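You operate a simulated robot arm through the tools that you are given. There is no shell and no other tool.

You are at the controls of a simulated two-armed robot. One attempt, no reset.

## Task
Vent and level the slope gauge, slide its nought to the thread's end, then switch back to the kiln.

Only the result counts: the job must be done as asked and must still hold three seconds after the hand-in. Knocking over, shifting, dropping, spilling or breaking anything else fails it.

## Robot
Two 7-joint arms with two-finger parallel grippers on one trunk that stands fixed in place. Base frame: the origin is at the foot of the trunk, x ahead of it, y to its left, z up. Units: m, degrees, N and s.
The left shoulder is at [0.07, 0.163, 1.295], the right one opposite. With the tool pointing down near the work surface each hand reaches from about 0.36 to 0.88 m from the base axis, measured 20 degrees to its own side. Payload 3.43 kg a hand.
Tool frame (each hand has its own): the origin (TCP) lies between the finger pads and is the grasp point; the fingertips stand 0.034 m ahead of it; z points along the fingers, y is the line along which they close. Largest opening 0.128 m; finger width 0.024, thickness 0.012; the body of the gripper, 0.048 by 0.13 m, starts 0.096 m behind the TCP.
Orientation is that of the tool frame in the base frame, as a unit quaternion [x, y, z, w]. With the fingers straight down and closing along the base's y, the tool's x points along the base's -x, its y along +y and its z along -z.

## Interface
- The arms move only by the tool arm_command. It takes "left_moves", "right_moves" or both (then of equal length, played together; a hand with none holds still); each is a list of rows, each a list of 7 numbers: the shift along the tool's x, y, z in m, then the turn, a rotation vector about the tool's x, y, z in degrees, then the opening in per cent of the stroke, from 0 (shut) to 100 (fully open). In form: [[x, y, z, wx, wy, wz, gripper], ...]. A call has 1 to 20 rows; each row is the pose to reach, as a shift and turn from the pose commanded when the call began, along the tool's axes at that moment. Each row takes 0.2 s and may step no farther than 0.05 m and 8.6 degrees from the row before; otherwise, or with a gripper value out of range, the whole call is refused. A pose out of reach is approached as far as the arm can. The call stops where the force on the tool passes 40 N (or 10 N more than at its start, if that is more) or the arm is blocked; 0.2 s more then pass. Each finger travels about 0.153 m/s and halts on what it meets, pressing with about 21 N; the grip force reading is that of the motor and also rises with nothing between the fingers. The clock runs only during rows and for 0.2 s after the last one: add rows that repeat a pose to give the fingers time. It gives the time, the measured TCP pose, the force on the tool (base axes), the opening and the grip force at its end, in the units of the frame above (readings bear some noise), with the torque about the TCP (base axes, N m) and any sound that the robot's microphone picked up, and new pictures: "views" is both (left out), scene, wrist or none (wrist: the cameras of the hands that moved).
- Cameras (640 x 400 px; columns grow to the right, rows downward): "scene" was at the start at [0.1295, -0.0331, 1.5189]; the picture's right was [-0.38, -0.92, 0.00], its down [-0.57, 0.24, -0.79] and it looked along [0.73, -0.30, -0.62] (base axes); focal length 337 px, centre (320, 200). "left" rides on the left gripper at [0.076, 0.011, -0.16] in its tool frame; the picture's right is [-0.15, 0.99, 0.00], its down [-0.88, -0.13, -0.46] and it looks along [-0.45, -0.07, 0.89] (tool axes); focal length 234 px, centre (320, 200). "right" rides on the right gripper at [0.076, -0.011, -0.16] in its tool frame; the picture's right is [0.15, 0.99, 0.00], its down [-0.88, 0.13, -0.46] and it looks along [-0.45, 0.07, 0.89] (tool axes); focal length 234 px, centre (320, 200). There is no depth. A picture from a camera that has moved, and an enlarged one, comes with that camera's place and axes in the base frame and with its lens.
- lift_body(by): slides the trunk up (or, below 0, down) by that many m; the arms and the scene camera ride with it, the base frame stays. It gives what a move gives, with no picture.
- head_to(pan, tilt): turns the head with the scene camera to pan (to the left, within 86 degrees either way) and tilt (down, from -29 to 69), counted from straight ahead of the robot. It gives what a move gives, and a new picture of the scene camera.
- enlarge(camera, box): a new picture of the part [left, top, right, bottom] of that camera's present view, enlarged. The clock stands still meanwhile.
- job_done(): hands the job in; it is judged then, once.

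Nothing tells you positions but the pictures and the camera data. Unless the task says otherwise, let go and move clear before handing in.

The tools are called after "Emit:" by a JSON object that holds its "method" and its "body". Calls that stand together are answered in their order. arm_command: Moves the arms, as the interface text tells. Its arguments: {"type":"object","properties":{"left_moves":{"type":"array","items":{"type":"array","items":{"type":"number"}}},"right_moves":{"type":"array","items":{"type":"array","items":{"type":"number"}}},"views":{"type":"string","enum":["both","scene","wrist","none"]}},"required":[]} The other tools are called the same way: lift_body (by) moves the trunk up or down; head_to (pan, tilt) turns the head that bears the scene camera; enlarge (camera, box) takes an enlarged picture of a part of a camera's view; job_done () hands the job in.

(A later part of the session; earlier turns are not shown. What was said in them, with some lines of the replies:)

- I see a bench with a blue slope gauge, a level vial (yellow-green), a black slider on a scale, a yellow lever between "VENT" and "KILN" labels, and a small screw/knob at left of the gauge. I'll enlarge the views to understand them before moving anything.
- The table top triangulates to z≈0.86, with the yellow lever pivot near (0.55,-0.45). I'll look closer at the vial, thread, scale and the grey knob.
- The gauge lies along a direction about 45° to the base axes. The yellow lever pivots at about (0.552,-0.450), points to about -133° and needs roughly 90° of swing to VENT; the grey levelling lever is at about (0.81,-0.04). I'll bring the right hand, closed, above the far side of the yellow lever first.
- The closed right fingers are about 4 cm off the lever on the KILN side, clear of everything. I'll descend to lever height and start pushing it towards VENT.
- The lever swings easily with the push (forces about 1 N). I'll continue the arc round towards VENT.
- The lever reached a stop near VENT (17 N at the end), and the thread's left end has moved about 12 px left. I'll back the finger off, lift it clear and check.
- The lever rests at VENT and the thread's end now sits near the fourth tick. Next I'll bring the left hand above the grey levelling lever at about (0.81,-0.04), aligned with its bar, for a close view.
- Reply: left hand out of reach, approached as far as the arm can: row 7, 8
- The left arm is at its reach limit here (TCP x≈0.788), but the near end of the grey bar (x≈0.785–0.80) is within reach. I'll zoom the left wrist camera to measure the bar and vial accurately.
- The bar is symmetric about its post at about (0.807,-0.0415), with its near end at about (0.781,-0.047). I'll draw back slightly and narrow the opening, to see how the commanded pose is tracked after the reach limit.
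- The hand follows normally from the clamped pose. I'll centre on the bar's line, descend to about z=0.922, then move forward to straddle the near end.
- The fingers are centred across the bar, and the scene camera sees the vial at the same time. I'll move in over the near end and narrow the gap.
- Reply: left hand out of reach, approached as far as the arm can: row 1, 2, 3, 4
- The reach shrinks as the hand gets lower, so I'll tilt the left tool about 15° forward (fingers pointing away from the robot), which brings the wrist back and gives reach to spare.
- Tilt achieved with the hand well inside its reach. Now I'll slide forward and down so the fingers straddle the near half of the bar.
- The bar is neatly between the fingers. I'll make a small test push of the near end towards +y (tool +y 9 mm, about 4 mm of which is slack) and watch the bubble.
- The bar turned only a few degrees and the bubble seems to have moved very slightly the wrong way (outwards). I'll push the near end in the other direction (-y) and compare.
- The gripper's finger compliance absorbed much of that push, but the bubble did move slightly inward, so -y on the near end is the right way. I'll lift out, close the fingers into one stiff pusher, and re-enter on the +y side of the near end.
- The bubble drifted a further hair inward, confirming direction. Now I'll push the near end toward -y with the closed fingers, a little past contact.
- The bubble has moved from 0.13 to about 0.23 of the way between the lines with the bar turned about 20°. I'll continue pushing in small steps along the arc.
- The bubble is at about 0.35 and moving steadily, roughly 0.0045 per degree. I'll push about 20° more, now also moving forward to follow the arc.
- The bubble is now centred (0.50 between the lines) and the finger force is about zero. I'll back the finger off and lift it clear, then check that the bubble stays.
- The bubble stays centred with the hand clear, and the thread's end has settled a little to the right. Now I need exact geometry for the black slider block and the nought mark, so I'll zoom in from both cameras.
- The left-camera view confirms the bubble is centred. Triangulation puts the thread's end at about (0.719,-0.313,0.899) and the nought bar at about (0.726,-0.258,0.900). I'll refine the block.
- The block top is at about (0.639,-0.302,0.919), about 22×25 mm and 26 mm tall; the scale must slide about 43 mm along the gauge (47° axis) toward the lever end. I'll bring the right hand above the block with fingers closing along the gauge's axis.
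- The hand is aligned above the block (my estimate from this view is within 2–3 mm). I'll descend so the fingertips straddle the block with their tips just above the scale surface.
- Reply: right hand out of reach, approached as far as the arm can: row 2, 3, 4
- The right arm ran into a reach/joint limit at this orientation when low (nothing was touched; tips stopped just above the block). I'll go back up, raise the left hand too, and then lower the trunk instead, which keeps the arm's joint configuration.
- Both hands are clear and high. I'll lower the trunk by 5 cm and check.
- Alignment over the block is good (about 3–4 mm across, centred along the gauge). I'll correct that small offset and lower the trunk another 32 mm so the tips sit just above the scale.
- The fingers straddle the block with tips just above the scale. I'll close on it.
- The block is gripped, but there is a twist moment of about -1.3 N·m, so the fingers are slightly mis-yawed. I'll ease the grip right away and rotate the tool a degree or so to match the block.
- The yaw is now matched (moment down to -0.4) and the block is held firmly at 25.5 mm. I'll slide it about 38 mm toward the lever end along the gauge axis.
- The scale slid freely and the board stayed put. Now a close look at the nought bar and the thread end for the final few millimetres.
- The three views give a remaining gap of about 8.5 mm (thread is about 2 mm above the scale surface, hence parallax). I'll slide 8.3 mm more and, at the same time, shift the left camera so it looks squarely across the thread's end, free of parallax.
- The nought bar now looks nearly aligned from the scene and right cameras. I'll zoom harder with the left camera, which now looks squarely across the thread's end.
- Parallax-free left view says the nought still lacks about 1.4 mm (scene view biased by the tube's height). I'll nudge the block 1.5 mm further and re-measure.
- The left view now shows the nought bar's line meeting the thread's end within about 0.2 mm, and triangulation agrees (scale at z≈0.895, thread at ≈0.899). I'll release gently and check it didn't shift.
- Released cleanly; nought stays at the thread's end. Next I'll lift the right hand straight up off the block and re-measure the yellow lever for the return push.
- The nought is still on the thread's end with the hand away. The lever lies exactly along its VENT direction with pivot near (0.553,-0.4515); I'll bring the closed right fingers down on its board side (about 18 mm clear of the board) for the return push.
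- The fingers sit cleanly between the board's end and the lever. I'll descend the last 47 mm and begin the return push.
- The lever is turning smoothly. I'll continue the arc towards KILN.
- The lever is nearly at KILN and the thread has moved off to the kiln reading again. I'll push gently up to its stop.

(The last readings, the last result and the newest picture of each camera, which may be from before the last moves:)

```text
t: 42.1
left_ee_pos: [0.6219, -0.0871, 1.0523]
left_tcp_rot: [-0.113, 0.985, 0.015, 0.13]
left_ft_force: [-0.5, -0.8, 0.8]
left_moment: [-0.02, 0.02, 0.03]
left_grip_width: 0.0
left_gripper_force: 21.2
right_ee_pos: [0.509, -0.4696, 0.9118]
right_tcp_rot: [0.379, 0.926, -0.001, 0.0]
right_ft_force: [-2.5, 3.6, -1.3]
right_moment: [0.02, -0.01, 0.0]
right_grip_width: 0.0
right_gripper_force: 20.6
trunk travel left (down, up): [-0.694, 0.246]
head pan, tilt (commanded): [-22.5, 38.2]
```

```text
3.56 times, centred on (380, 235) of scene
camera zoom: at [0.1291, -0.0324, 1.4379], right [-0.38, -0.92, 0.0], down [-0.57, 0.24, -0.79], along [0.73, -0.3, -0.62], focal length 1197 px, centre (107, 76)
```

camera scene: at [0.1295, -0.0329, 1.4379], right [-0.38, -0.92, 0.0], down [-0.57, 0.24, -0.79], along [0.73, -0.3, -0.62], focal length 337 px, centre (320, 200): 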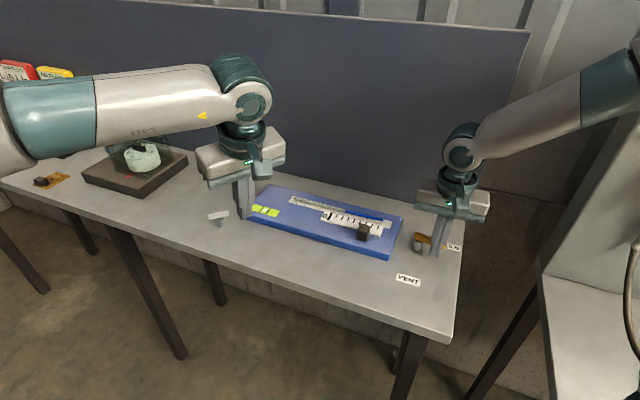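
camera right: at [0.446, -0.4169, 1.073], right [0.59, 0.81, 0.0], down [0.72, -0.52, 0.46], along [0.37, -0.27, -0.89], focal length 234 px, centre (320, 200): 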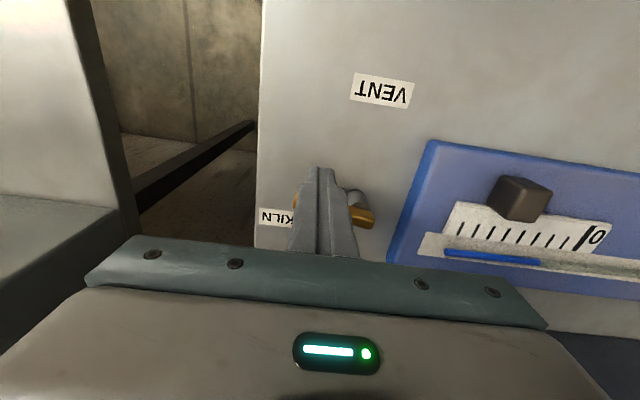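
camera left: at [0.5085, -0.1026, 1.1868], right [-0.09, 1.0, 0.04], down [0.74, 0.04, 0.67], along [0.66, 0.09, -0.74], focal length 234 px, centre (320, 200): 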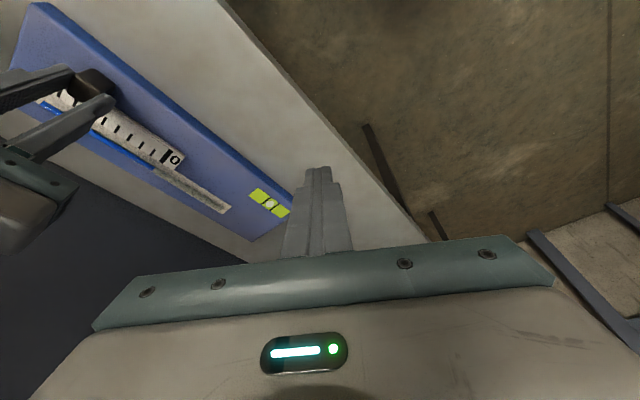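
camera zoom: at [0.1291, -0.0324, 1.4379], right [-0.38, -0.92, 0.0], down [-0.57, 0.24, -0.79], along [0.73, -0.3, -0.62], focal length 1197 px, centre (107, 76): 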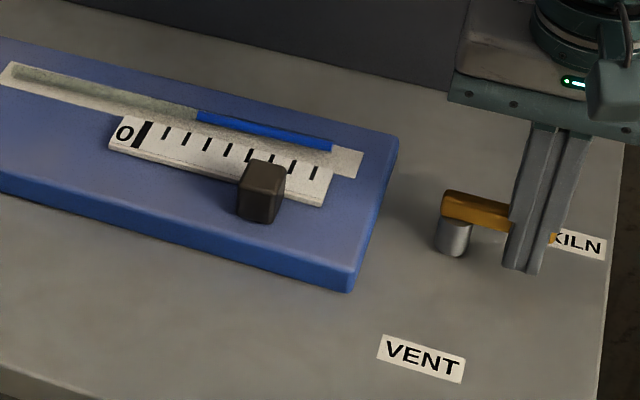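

Emit:
{"method": "arm_command", "body": {"right_moves": [[-0.0015, -0.0004, 0, 0, 0, 0, 0], [-0.003, -0.0007, 0, 0, 0, 0, 0], [-0.0045, -0.001, 0, 0, 0, 0, 0]], "views": "none"}}

Emit:
{"method": "enlarge", "body": {"camera": "scene", "box": [290, 180, 470, 290]}}

```text
t: 42.9
left_ee_pos: [0.621, -0.0847, 1.053]
left_tcp_rot: [-0.113, 0.985, 0.014, 0.13]
left_ft_force: [0.1, -0.4, 0.3]
left_moment: [0.03, -0.02, 0.0]
left_grip_width: 0.0001
left_gripper_force: 20.2
right_ee_pos: [0.5097, -0.4705, 0.9127]
right_tcp_rot: [0.377, 0.926, 0.0, -0.002]
right_ft_force: [-17.1, 26.6, -9.8]
right_moment: [0.27, 0.18, 0.12]
right_grip_width: 0.0
right_gripper_force: 20.5
trunk travel left (down, up): [-0.694, 0.246]
head pan, tilt (commanded): [-22.5, 38.2]
```

```text
3.56 times, centred on (380, 235) of scene
camera zoom: at [0.1277, -0.0295, 1.4379], right [-0.38, -0.92, 0.0], down [-0.57, 0.23, -0.79], along [0.73, -0.3, -0.62], focal length 1197 px, centre (107, 76)
```

zoom: 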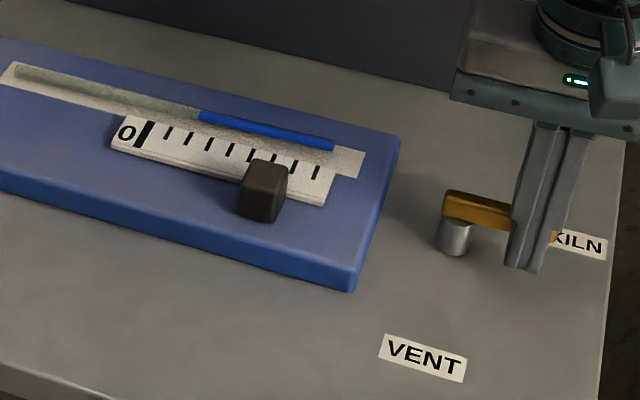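

The lever is hard against its KILN stop (about 32 N, no further motion). I'll back off along the way I came, lift clear, and check everything.

Emit:
{"method": "arm_command", "body": {"right_moves": [[0.006, 0, 0, 0, 0, 0, 0], [0.016, 0, 0, 0, 0, 0, 0], [0.02, 0, -0.035, 0, 0, 0, 0], [0.02, 0, -0.075, 0, 0, 0, 0], [0.02, -0.03, -0.11, 0, 0, 0, 0], [0.02, -0.07, -0.13, 0, 0, 0, 0]]}}

Emit:
{"method": "enlarge", "body": {"camera": "scene", "box": [290, 180, 470, 290]}}

Emit:
{"method": "enlarge", "body": {"camera": "left", "box": [136, 142, 184, 182]}}

Emit:
{"method": "enlarge", "body": {"camera": "left", "box": [230, 170, 310, 230]}}

```text
t: 44.3
left_ee_pos: [0.6208, -0.0878, 1.0517]
left_tcp_rot: [-0.112, 0.985, 0.014, 0.13]
left_ft_force: [0.2, -0.1, -0.5]
left_moment: [-0.02, -0.02, 0.03]
left_grip_width: 0.0001
left_gripper_force: 20.9
right_ee_pos: [0.4477, -0.5109, 1.0418]
right_tcp_rot: [0.379, 0.925, 0.0, 0.0]
right_ft_force: [-1.4, -0.4, -0.5]
right_moment: [-0.02, -0.04, 0.01]
right_grip_width: 0.0
right_gripper_force: 21.2
trunk travel left (down, up): [-0.694, 0.246]
head pan, tilt (commanded): [-22.5, 38.2]
camera scene: at [0.1267, -0.0344, 1.4381], right [-0.38, -0.92, 0.0], down [-0.57, 0.24, -0.79], along [0.73, -0.3, -0.62], focal length 337 px, centre (320, 200)
camera right: at [0.386, -0.4654, 1.2023], right [0.59, 0.81, 0.0], down [0.72, -0.52, 0.46], along [0.37, -0.27, -0.89], focal length 234 px, centre (320, 200)
```

scene: 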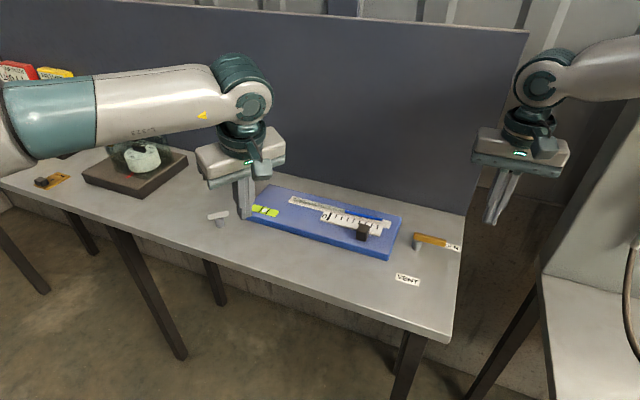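
right: 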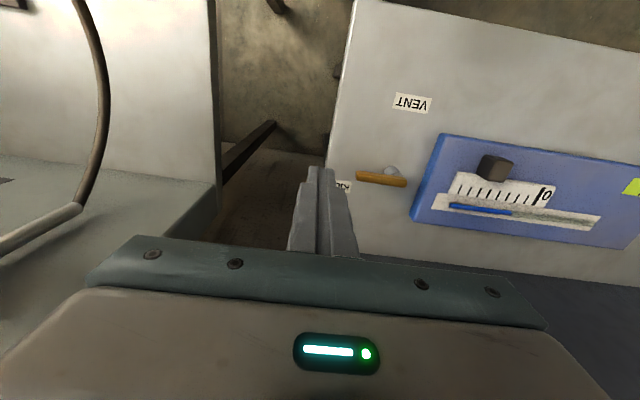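

```text
3.56 times, centred on (380, 235) of scene
camera zoom: at [0.1267, -0.0344, 1.4381], right [-0.38, -0.92, 0.0], down [-0.57, 0.24, -0.79], along [0.73, -0.3, -0.62], focal length 1197 px, centre (107, 76)
```

zoom: 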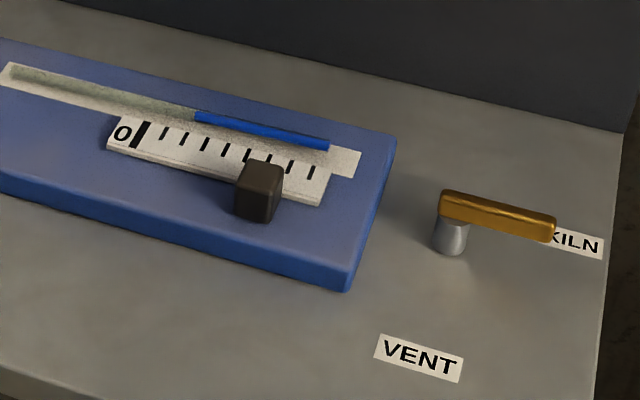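

```text
10.00 times, centred on (160, 162) of left
camera zoom: at [0.5065, -0.1033, 1.1877], right [-0.09, 1.0, 0.04], down [0.74, 0.04, 0.67], along [0.67, 0.09, -0.74], focal length 2342 px, centre (1920, 580)
```

zoom: 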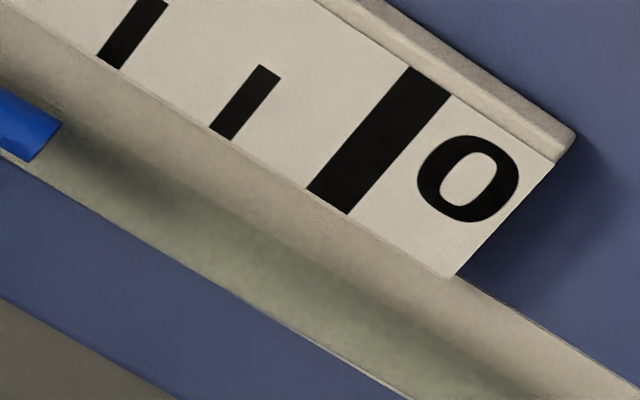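

```text
6.67 times, centred on (270, 200) of left
camera zoom: at [0.5065, -0.1033, 1.1877], right [-0.09, 1.0, 0.04], down [0.74, 0.04, 0.67], along [0.67, 0.09, -0.74], focal length 1561 px, centre (653, 200)
```

zoom: 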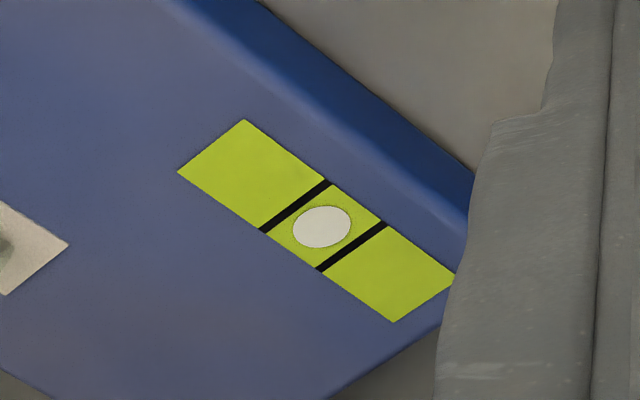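

The lever is back at KILN exactly as it started, the bubble is centred and the scale hasn't moved. I'll move both hands up and clear, then take a last look.

Emit:
{"method": "arm_command", "body": {"left_moves": [[-0.009, 0.01, -0.032, 0, 0, 0, 20], [-0.017, 0.02, -0.064, 0, 0, 0, 40], [-0.01, 0.04, -0.1, 0, 0, 0, 60], [0.01, 0.06, -0.13, 0, 0, 0, 60], [0.01, 0.06, -0.13, 0, 0, 0, 60]], "right_moves": [[0, -0.01, -0.03, 0, 0, 0, 20], [0, -0.02, -0.06, 0, 0, 0, 40], [0, -0.02, -0.09, 0, 0, 0, 60], [0, -0.02, -0.1, 0, 0, 0, 60], [0, -0.02, -0.1, 0, 0, 0, 60]]}}

Emit:
{"method": "enlarge", "body": {"camera": "scene", "box": [230, 170, 480, 300]}}

Emit:
{"method": "enlarge", "body": {"camera": "scene", "box": [245, 195, 293, 225]}}

Emit:
{"method": "enlarge", "body": {"camera": "scene", "box": [310, 195, 358, 225]}}

```text
t: 45.5
left_ee_pos: [0.5685, -0.04, 1.1758]
left_tcp_rot: [-0.112, 0.985, 0.015, 0.13]
left_ft_force: [0.3, 0.4, -1.0]
left_moment: [0.04, -0.01, -0.02]
left_grip_width: 0.0771
left_gripper_force: 0.1
right_ee_pos: [0.4348, -0.526, 1.1417]
right_tcp_rot: [0.378, 0.926, 0.0, -0.001]
right_ft_force: [0.7, 0.1, -0.8]
right_moment: [0.04, 0.03, 0.01]
right_grip_width: 0.0769
right_gripper_force: 0.1
trunk travel left (down, up): [-0.694, 0.246]
head pan, tilt (commanded): [-22.5, 38.2]
camera scene: at [0.1304, -0.034, 1.4377], right [-0.38, -0.92, 0.0], down [-0.57, 0.24, -0.78], along [0.73, -0.3, -0.62], focal length 337 px, centre (320, 200)
camera right: at [0.3744, -0.4794, 1.3023], right [0.59, 0.81, 0.0], down [0.72, -0.52, 0.46], along [0.37, -0.27, -0.89], focal length 234 px, centre (320, 200)
camera left: at [0.4543, -0.0542, 1.3101], right [-0.09, 1.0, 0.04], down [0.74, 0.04, 0.67], along [0.66, 0.09, -0.74], focal length 234 px, centre (320, 200)
```

scene: 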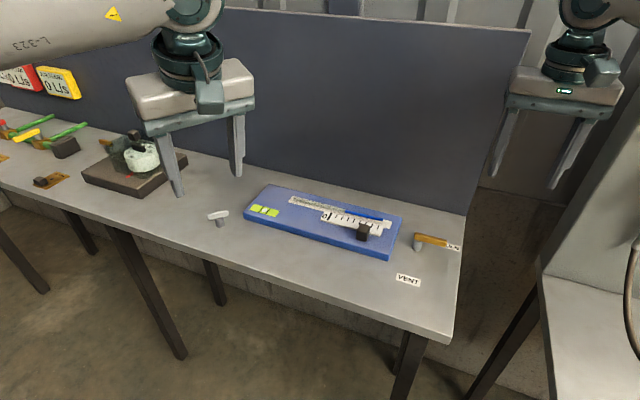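
right: 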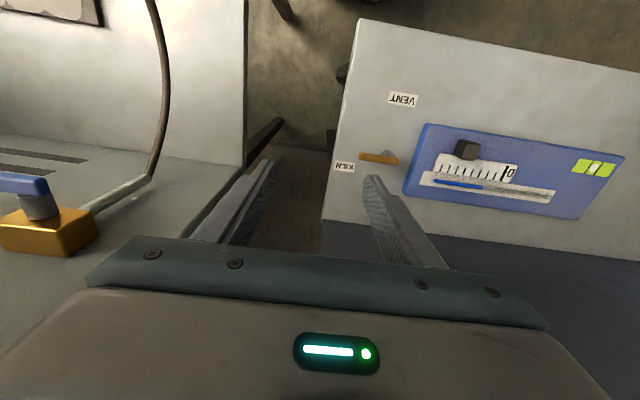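
left: 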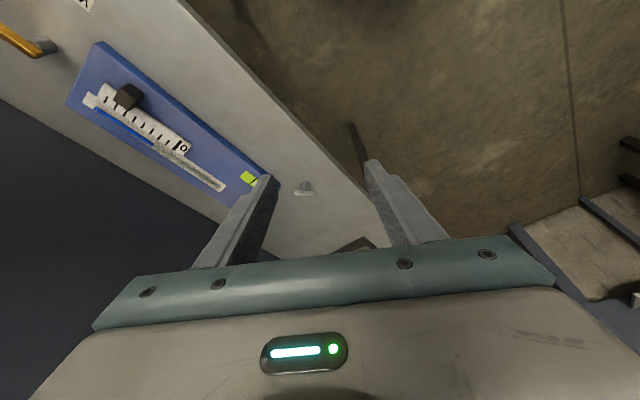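

```text
2.56 times, centred on (355, 235) of scene
camera zoom: at [0.1304, -0.034, 1.4377], right [-0.38, -0.92, 0.0], down [-0.57, 0.24, -0.78], along [0.73, -0.3, -0.62], focal length 862 px, centre (230, 110)
```

zoom: 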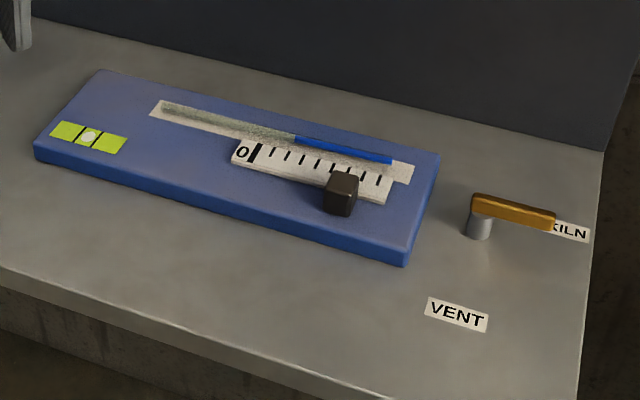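

```text
13.33 times, centred on (269, 210) of scene
camera zoom: at [0.1304, -0.034, 1.4377], right [-0.38, -0.92, 0.0], down [-0.57, 0.24, -0.78], along [0.73, -0.3, -0.62], focal length 4489 px, centre (1000, 67)
```

zoom: 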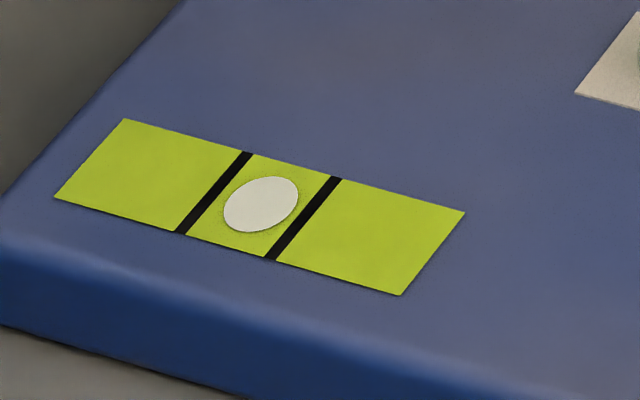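

```text
13.33 times, centred on (334, 210) of scene
camera zoom: at [0.1304, -0.034, 1.4377], right [-0.38, -0.92, 0.0], down [-0.57, 0.24, -0.78], along [0.73, -0.3, -0.62], focal length 4489 px, centre (133, 67)
```

zoom: 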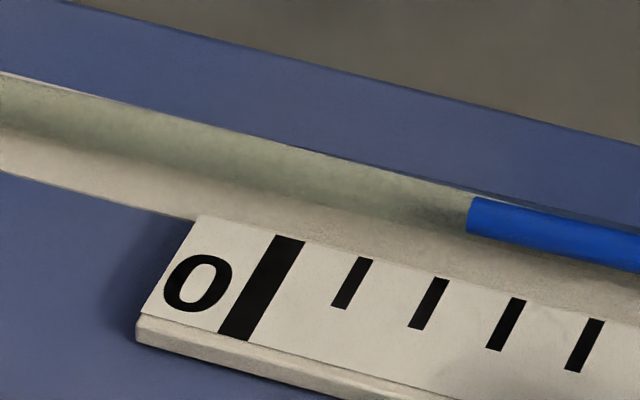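

Everything is as asked: the lever is at KILN, the bubble sits between its lines, the nought is where the vented thread ended, and both hands are clear with nothing else disturbed. I'm handing in the job.

Emit:
{"method": "job_done", "body": {}}

```text
The job is handed in.
```

The slope gauge has been vented, levelled and zeroed, and its lever is back at KILN. I handed the job in with both hands clear; I have no verdict back yet.

- **Venting:** I pushed the yellow lever to its VENT stop. The thread's end moved and then settled.
- **Levelling:** I turned the grey bar until the bubble sat midway between its two lines. It stayed there after I let go and through the rest of the job.
- **Zeroing:** I slid the scale about 48 mm along the gauge so its nought met the vented thread's end. The left wrist camera, the only view looking straight across the thread's end, showed about 0.2 mm between them. The scene camera made the nought look about 1 mm too far along, which the tube's height above the scale explains.
- **Back to the kiln:** I pushed the lever until it met its KILN stop, and it rests where it started. The scale did not move while I did this, and the thread now reads about two ticks.

I lowered the trunk 81 mm so the right hand could reach the slider, and left it there. I saw nothing else on the bench disturbed.
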